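You operate a simulated robot arm through the tools that you are given. There is no shell and no other tool. Be economical: measure what you need, move in short steps, check, and stop when the job is done.

Carry out the task below with a simulated robot arm. There is one attempt and no reset: what you move stays moved.

JOB
Take the red washer tin and put it on the silver round plate.
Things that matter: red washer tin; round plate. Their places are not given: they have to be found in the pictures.

It is judged by the outcome, as a careful person would: the job done as asked, and still so three seconds after it is handed in. It fails if anything else is knocked over, pushed out of place, dropped, spilled or broken.

ROBOT AND FRAMES
A 6-joint arm with a two-finger parallel gripper, fixed in place. Base frame: the origin is at the foot of the arm, x ahead of it, y to its left, z up; the work surface is at about z = 0.74. Readings come in m, degrees, newtons and seconds.
With the tool pointing down near the work surface it reaches from about 0.26 to 0.68 m from the base axis. Its first joint turns from -66.0 to 66.0 degrees. Payload 2.9 kg.
Tool frame: the origin (TCP) lies between the finger pads and is the grasp point; the fingertips stand 0.03 m ahead of it; z points along the fingers, y is the line along which they close. The gripper opens to 0.11 m. The fingers are 0.02 m wide and 0.01 m thick; the gripper's body (0.048 by 0.112 m) begins 0.055 m behind the TCP.
Orientation is that of the tool frame in the base frame, as a unit quaternion [x, y, z, w]. With the fingers straight down and closing along the base's y, the tool's x points along the base's -x, its y along +y and its z along -z.

CONTROLS
- The arm moves only by the tool arm_command. Its argument "moves" is a list of rows, each a list of 6 numbers: the shift along the tool's x, y, z in m, then the turn, a rotation vector about the tool's x, y, z in degrees. In form: [[tx, ty, tz, rx, ry, rz], ...]. A call has 1 to 10 rows; each row shifts and turns the commanded pose from where the row before left it, along the tool's axes as they then stand. "fingers" is the opening, from 0 (shut) to 1 (fully open), set as the call begins (left out, the last holds). Each row takes 0.2 s and may step no farther than 0.05 m and 8.6 degrees from the row before; otherwise, or with a gripper value out of range, the whole call is refused. Where a pose cannot be reached the arm comes as near as it can. A force on the tool above 40 N (or 10 N above the force at the start of the call, whichever is more), or a blocked arm, ends the call early, and 0.2 s more pass. The fingers move at their own pace (about 0.108 m/s each) and stop on an object; they squeeze with about 21 N. The grip force told is the motor's: it shows also when the fingers shut on nothing. Time passes only in rows, and 0.2 s behind the last, so rows that do not move let the fingers close. The reply holds the time, the measured pose of the TCP, the force on the tool along the base axes, the opening and the grip force, in the units named above and with some noise, and new pictures: "pictures" is both (left out), scene, wrist or none.
- Cameras (640 x 400 px; columns grow to the right, rows downward): "scene" is fixed at [0.07, 0.4378, 1.4029]; the picture's right is [-0.77, -0.64, 0.00], its down [-0.38, 0.45, -0.81] and it looks along [0.52, -0.62, -0.59] (base axes); focal length 308 px, centre (320, 200). "wrist" rides on the gripper at [-0.036, 0, -0.057] in the tool frame; the picture's right is [0.00, -1.00, 0.00], its down [0.97, 0.00, -0.24] and it looks along [0.24, 0.00, 0.97] (tool axes); focal length 218 px, centre (320, 200).
- probe_pixels(camera, pixels): for up to 12 pixels [column, row] of the newest picture of that camera ("zoom" is the newest enlarged one), the place [x, y, z] in the base frame of the surface seen there, good to about 0.003 m, but the place of the scene camera against the robot may be out by one fixed shift of up to 0.025 m in any direction. No time passes.
- close_up(camera, box): a new picture of the part [left, top, right, bottom] of that camera's present view, enlarged. No time passes.
- finish_job(): hands the job in; it is judged then, once.

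Keep the steps short. Do not move on a guess: measure, check each grasp and each placing, and mend mistakes. In all there are 60 turns and 150 pictures (those below and enlarged ones count). Leave the gripper open and the arm clear of the work at the hand-in unless told otherwise, and finish with a single line.

The tools are called as name(argument=value, ...) on one line, values as JSON. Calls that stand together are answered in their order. arm_command: Moves the arm, as the interface text tells. Its arguments: {"type":"object","properties":{"moves":{"type":"array","items":{"type":"array","items":{"type":"number"}}},"fingers":{"type":"number"},"pictures":{"type":"string","enum":["both","scene","wrist","none"]}},"required":["moves"]} The other tools are called the same way: probe_pixels (camera, pixels) gives the place of the surface under pixels of a picture; close_up (camera, box) takes an enlarged picture of a part of a camera's view; finish_job () hands the job in.

At the start:

```text
t: 0.0
tcp_pos: [0.518, -0.0346, 1.0461]
tool_rot: [0.0, 1.0, 0.0, 0.0]
wrist_force: [0.6, -0.6, 0.0]
opening: 0.1101
finger_force: 0.0
```

scene: 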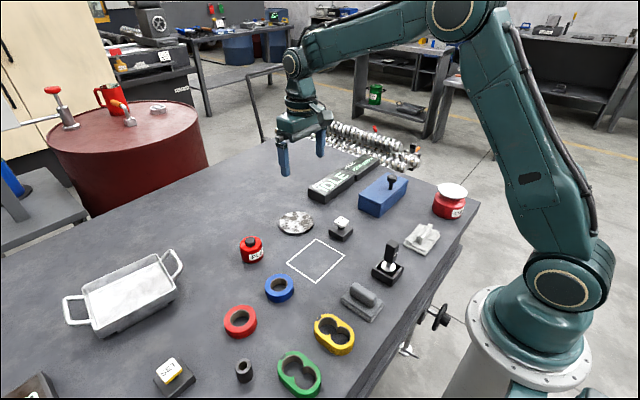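
wrist: 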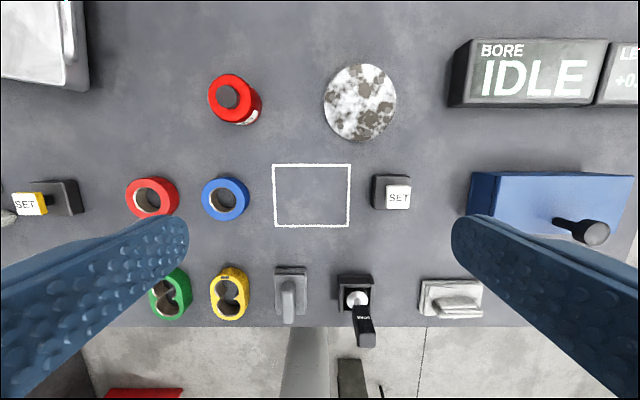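

I see two red tins, at scene (252,250) and (450,200), and a mottled round plate at (296,222). I'll enlarge them to read the labels.

close_up(camera="scene", box=[220, 200, 320, 270])

close_up(camera="scene", box=[410, 170, 490, 230])

probe_pixels(camera="wrist", pixels=[[228, 96], [248, 113], [360, 102], [328, 102], [394, 102], [360, 68], [360, 136], [300, 120], [212, 92], [236, 77]])

probe_pixels(camera="scene", pixels=[[250, 241], [252, 257], [296, 222], [451, 190], [450, 210], [279, 222], [313, 222]])

```text
5.71 times, centred on (270, 235) of scene
```

zoom: 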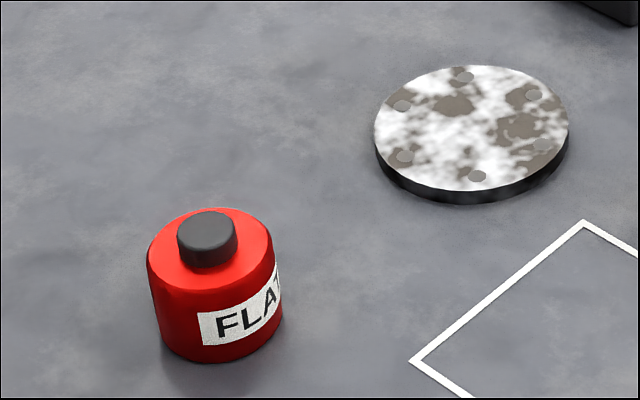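

```text
6.67 times, centred on (450, 200) of scene
```

zoom: 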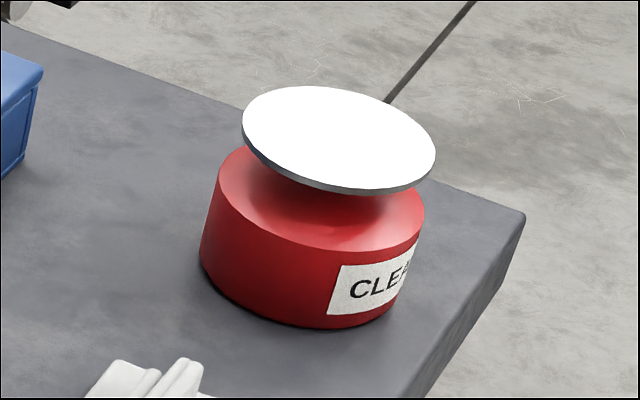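

```text
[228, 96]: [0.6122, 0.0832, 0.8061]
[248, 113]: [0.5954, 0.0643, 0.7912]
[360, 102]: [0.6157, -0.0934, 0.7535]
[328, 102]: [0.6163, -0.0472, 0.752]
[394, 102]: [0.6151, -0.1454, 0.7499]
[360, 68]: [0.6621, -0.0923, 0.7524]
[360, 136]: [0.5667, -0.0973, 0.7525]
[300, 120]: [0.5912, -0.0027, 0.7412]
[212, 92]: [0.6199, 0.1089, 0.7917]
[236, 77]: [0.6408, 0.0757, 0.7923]
```

```text
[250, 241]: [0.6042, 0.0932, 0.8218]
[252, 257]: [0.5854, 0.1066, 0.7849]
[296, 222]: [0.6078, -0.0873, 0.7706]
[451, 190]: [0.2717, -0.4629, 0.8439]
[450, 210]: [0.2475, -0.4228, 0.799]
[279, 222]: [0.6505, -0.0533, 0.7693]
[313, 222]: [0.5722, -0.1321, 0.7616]
```

The nearer tin reads "FLAT", so it holds flat washers. The other one reads "CLEA…", so it's a cleaner can. The washer tin's centre is about (0.613, 0.082), with its top at 0.791 and its knob at 0.806. The plate's centre is about (0.615, -0.096), with its top at 0.7525. I'll move to hover over the tin at z 0.90.

arm_command(moves=[[-0.019, 0.0233, 0.0292, 0, 0, 0], [-0.019, 0.0233, 0.0292, 0, 0, 0], [-0.019, 0.0233, 0.0292, 0, 0, 0], [-0.019, 0.0233, 0.0292, 0, 0, 0], [-0.019, 0.0233, 0.0292, 0, 0, 0], [0, 0, 0, 0, 0, 0]], fingers=1)

```text
t: 1.4
tcp_pos: [0.6128, 0.0827, 0.8982]
tool_rot: [-0.001, 1.0, 0.0, 0.0]
wrist_force: [0.0, 1.0, -0.4]
opening: 0.1097
finger_force: 0.0
```

scene: 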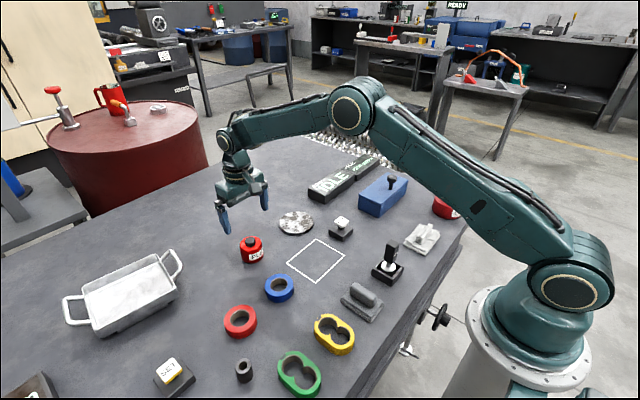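
wrist: 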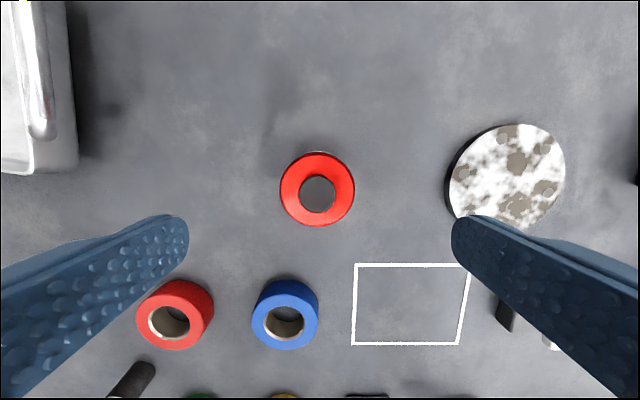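

The tin shows at wrist (317,190). I'll measure its rim and the plate from here.

probe_pixels(camera="wrist", pixels=[[284, 190], [350, 190], [317, 157], [317, 222], [318, 194], [506, 175], [460, 180], [560, 170], [520, 128], [288, 288], [178, 290], [250, 250]])

close_up(camera="wrist", box=[430, 100, 590, 240])

```text
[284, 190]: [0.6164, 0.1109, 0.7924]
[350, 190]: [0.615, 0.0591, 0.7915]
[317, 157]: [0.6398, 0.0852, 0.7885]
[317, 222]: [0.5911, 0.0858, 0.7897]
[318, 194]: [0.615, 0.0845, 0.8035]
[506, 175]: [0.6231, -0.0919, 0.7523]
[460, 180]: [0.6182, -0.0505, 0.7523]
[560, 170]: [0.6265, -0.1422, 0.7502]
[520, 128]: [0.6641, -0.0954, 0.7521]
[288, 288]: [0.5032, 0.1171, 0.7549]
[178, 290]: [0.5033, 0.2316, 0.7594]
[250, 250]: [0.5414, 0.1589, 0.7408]
```

```text
2.86 times, centred on (510, 170) of wrist
```

zoom: 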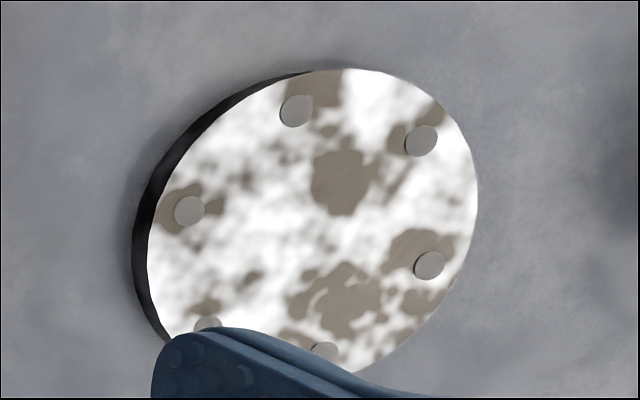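

The tin's centre is (0.615, 0.085) and its diameter about 0.054. There's room for the fingers on both sides. I'll go down to z 0.780, which puts the tips at 0.75.

arm_command(moves=[[-0.002, 0.002, 0.03, 0, 0, 0], [0, 0, 0.03, 0, 0, 0], [0, 0, 0.03, 0, 0, 0], [0, 0, 0.028, 0, 0, 0], [0, 0, 0, 0, 0, 0]], pictures="both")

```text
t: 2.6
tcp_pos: [0.6168, 0.0845, 0.7822]
tool_rot: [0.0, 1.0, 0.0, 0.0]
wrist_force: [-0.6, 0.5, -0.4]
opening: 0.1103
finger_force: 0.0
```

scene: 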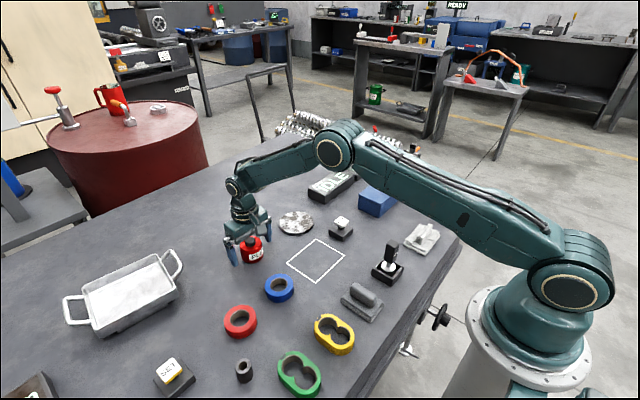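
wrist: 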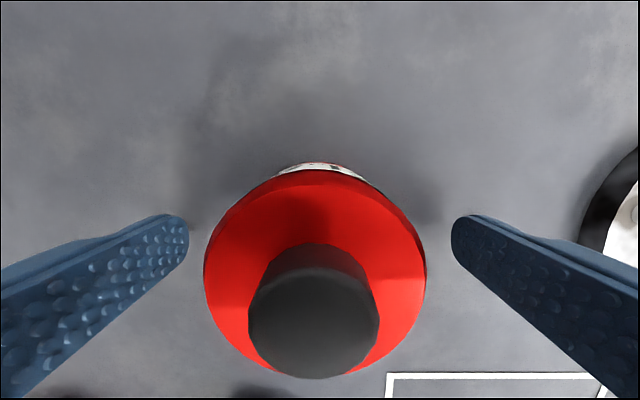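

The fingers are on either side of the tin, so I'll close them.

arm_command(moves=[[0, 0, 0, 0, 0, 0], [0, 0, 0, 0, 0, 0], [0, 0, 0, 0, 0, 0], [0, 0, 0, 0, 0, 0]], fingers=0, pictures="wrist")

```text
t: 3.6
tcp_pos: [0.6147, 0.0829, 0.782]
tool_rot: [0.0, 1.0, 0.0, 0.0]
wrist_force: [0.9, 0.7, 0.0]
opening: 0.0589
finger_force: 21.0
```

wrist: 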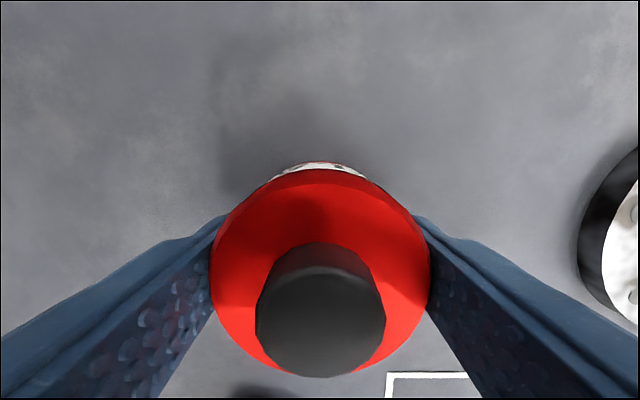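

The fingers hold the tin at 0.059 opening with 21 N. I'll lift it 0.08 and check the grip.

arm_command(moves=[[0, 0, -0.02, 0, 0, 0], [0, 0, -0.03, 0, 0, 0], [0, 0, -0.03, 0, 0, 0], [0, 0, 0, 0, 0, 0]], pictures="both")

```text
t: 4.6
tcp_pos: [0.6136, 0.0828, 0.862]
tool_rot: [-0.001, 1.0, 0.0, 0.0]
wrist_force: [-0.4, 0.0, -1.9]
opening: 0.0591
finger_force: 21.4
```

scene: 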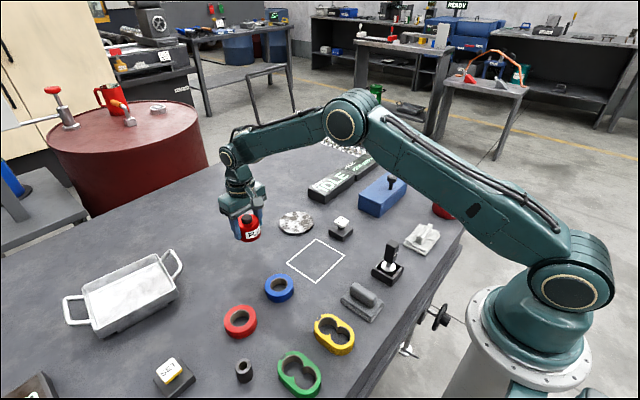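
wrist: 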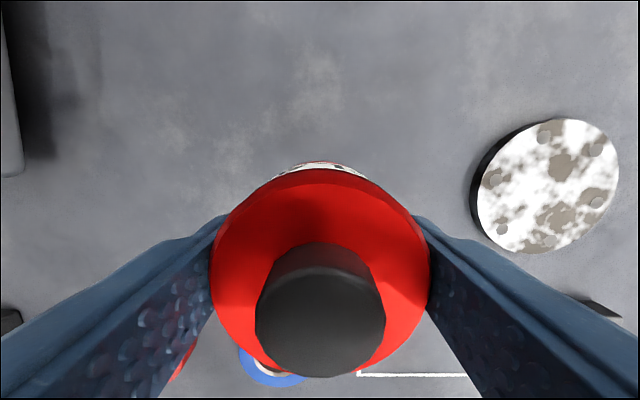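

The tin is off the table and held. The plate is now in full view, so I'll measure its edges and studs.

probe_pixels(camera="wrist", pixels=[[548, 186], [480, 195], [616, 176], [580, 122], [520, 248], [545, 131], [596, 150], [597, 202], [548, 241], [502, 229], [495, 177], [440, 190]])

close_up(camera="wrist", box=[464, 106, 640, 260])

```text
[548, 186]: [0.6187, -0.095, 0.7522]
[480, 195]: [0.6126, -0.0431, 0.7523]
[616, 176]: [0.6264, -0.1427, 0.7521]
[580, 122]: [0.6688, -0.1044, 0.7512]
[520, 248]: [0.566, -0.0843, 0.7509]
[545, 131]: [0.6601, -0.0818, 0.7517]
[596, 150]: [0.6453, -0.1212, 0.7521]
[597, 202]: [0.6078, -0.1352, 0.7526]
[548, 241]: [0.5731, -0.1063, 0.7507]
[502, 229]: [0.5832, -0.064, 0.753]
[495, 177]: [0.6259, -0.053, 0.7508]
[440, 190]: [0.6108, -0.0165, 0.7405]
```

```text
2.60 times, centred on (552, 183) of wrist
```

zoom: 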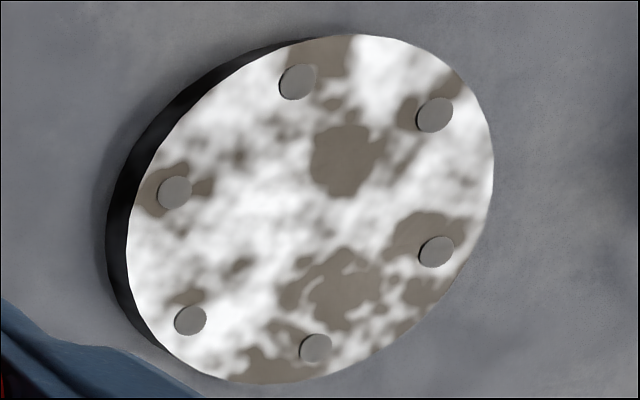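

The plate's centre is (0.616, -0.094). The studs sit at radius 0.043, outside the tin's 0.028 footprint. I'll carry the tin across at this height.

arm_command(moves=[[-0.002, -0.03, 0, 0, 0, 0], [0, -0.04, 0, 0, 0, 0], [0, -0.04, 0, 0, 0, 0], [0, -0.04, 0, 0, 0, 0], [0, -0.028, 0, 0, 0, 0], [0, 0, 0, 0, 0, 0]])

```text
t: 6.0
tcp_pos: [0.616, -0.0928, 0.8622]
tool_rot: [0.0, 1.0, 0.0, 0.001]
wrist_force: [-0.4, 0.0, -2.3]
opening: 0.0592
finger_force: 21.1
```

scene: 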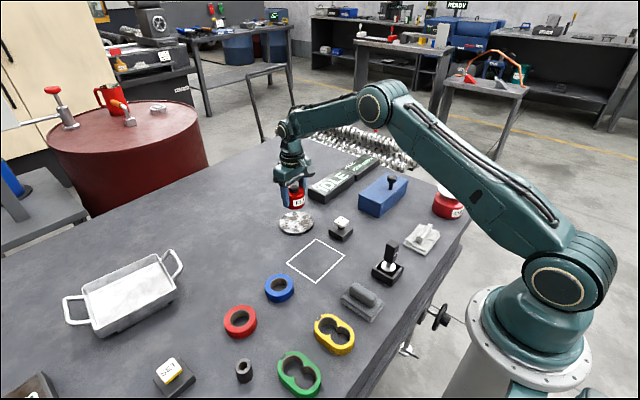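
wrist: 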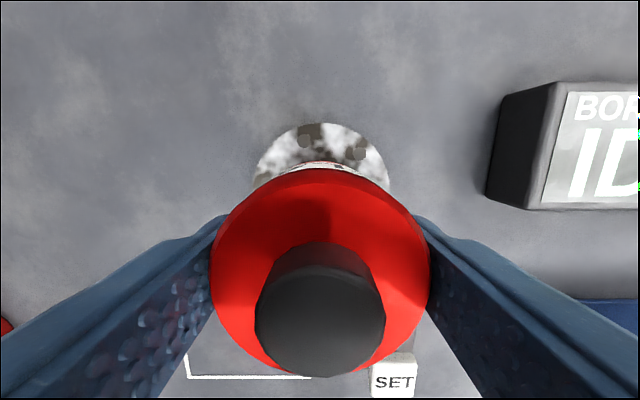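

The tin is over the plate, and the display block is well to the right of the fingers. I'll go down to z 0.797, just short of contact.

arm_command(moves=[[0, -0.001, 0.025, 0, 0, 0], [0, 0, 0.025, 0, 0, 0], [0, 0, 0.0155, 0, 0, 0], [0, 0, 0, 0, 0, 0]])

close_up(camera="scene", box=[255, 170, 345, 245])

```text
t: 7.0
tcp_pos: [0.6186, -0.0959, 0.7963]
tool_rot: [0.0, 1.0, -0.001, 0.0]
wrist_force: [0.0, 0.6, -1.5]
opening: 0.0591
finger_force: 21.0
```

scene: 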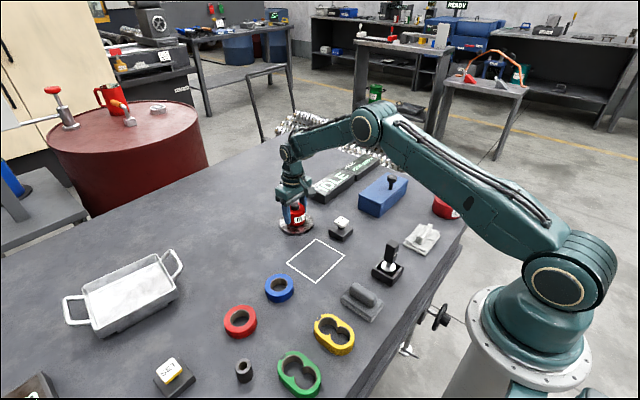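
wrist: 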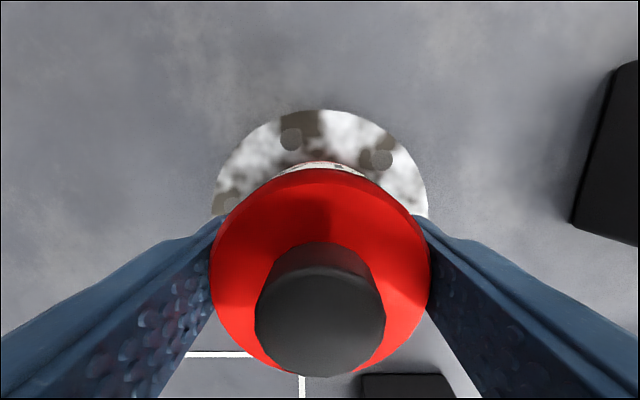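

```text
5.33 times, centred on (300, 208) of scene
```

zoom: 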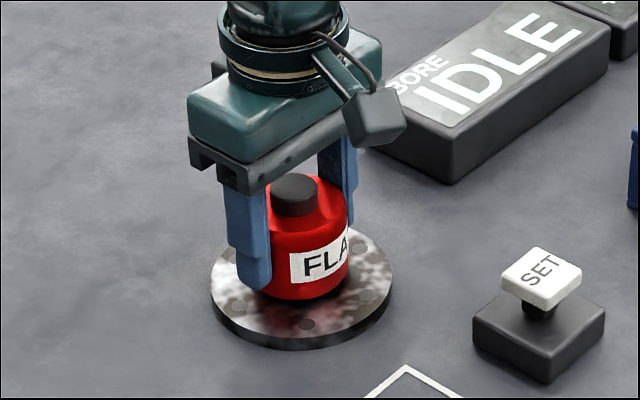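

The tin is centred just above the plate. I'll lower it 1 mm at a time and watch the force.

arm_command(moves=[[0, 0, 0.001, 0, 0, 0], [0, 0, 0.001, 0, 0, 0], [0, 0, 0, 0, 0, 0]], pictures="none")

```text
t: 7.8
tcp_pos: [0.6162, -0.0953, 0.7939]
tool_rot: [0.0, 1.0, 0.0, 0.001]
wrist_force: [0.5, -0.6, -1.8]
opening: 0.0591
finger_force: 20.9
```

The force is still -1.8 N, so there is no contact yet. I'll keep lowering.

arm_command(moves=[[0, 0, 0.001, 0, 0, 0], [0, 0, 0, 0, 0, 0]], pictures="none")

```text
t: 8.4
tcp_pos: [0.6168, -0.0952, 0.7933]
tool_rot: [0.001, 1.0, 0.0, 0.0]
wrist_force: [-0.2, -0.1, -2.1]
opening: 0.0593
finger_force: 21.0
```

The force is still about -2 N. I'll go down another 1 mm.

arm_command(moves=[[0, 0, 0.001, 0, 0, 0], [0, 0, 0, 0, 0, 0]], pictures="none")

```text
t: 9.0
tcp_pos: [0.6178, -0.095, 0.7929]
tool_rot: [0.0, 1.0, 0.0, 0.0]
wrist_force: [0.3, 0.2, -1.7]
opening: 0.0592
finger_force: 21.8
```

There is still no clear contact. I'll take one more 1 mm step.

arm_command(moves=[[0, 0, 0.001, 0, 0, 0], [0, 0, 0, 0, 0, 0]], pictures="scene")

close_up(camera="scene", box=[275, 200, 320, 240])

```text
t: 9.6
tcp_pos: [0.6176, -0.094, 0.7918]
tool_rot: [0.0, 1.0, 0.0, 0.001]
wrist_force: [-1.9, 0.0, 1.0]
opening: 0.0592
finger_force: 20.9
```

scene: 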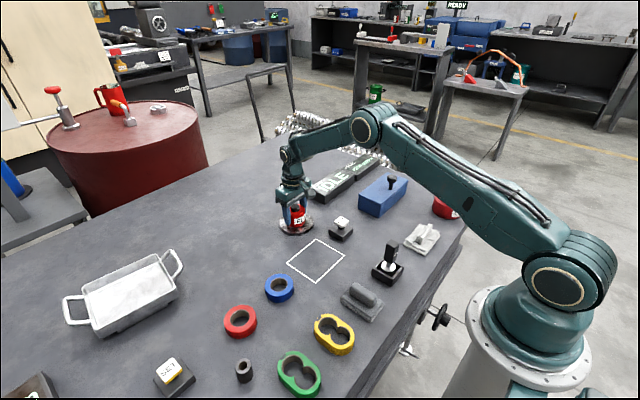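

```text
10.00 times, centred on (298, 220) of scene
```

zoom: 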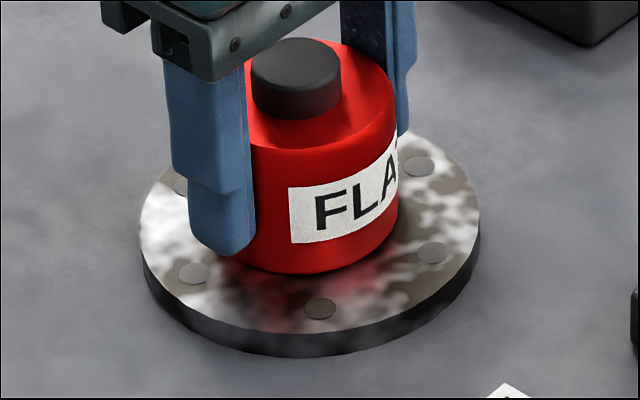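

The force changed to +1.0 N, so the tin is touching the plate. I'll open the fingers and stay still.

arm_command(moves=[[0, 0, 0, 0, 0, 0], [0, 0, 0, 0, 0, 0], [0, 0, 0, 0, 0, 0]], fingers=1, pictures="wrist")

```text
t: 10.4
tcp_pos: [0.6174, -0.095, 0.7915]
tool_rot: [0.0, 1.0, 0.001, 0.0]
wrist_force: [0.1, -0.7, -0.7]
opening: 0.1102
finger_force: 0.0
```

wrist: 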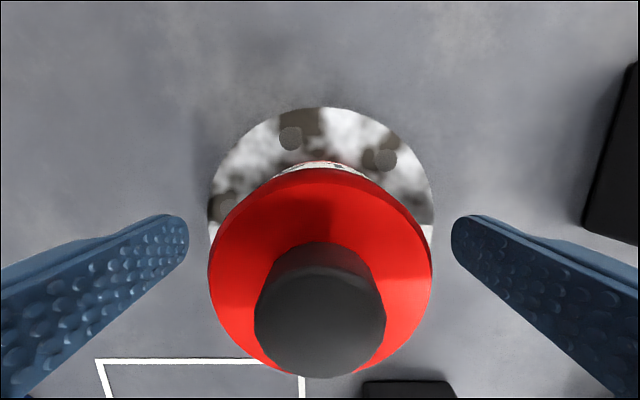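

The fingers are open and clear, and the tin hasn't moved. I'll lift straight up.

arm_command(moves=[[0, 0, -0.02, 0, 0, 0], [0, 0, -0.04, 0, 0, 0], [0, 0, -0.04, 0, 0, 0], [0, 0, -0.05, 0, 0, 0], [0, 0, -0.05, 0, 0, 0], [0, 0, 0, 0, 0, 0]])

close_up(camera="scene", box=[255, 170, 345, 245])

```text
t: 11.8
tcp_pos: [0.6168, -0.0972, 0.9914]
tool_rot: [0.0, 1.0, 0.0, 0.001]
wrist_force: [-0.3, -0.5, 0.0]
opening: 0.1101
finger_force: 0.1
```

scene: 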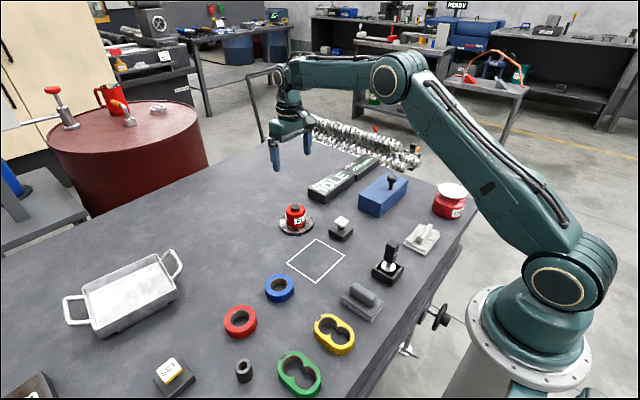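
wrist: 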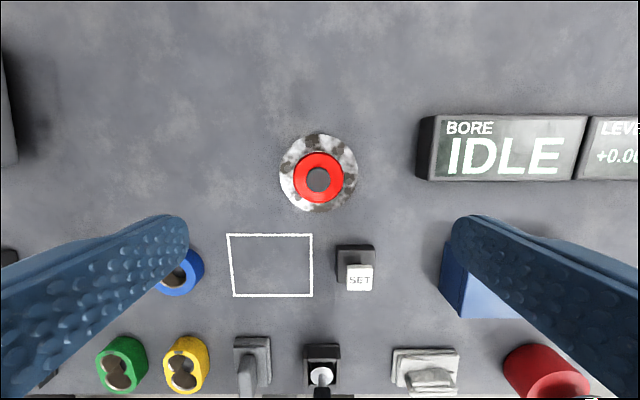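

```text
5.33 times, centred on (300, 208) of scene
```

zoom: 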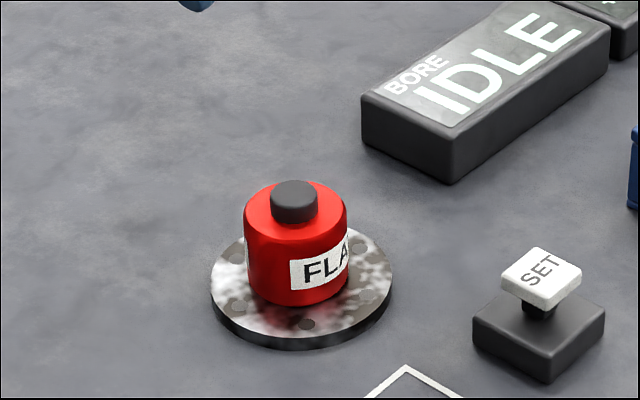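

The tin stands upright in the centre of the plate and nothing else has moved. The gripper is open and the arm is clear, so I'll hand the job in.

finish_job()

```text
The job is handed in.
```

The red washer tin is standing upright in the centre of the silver round plate, nothing else was moved, and the job is handed in.
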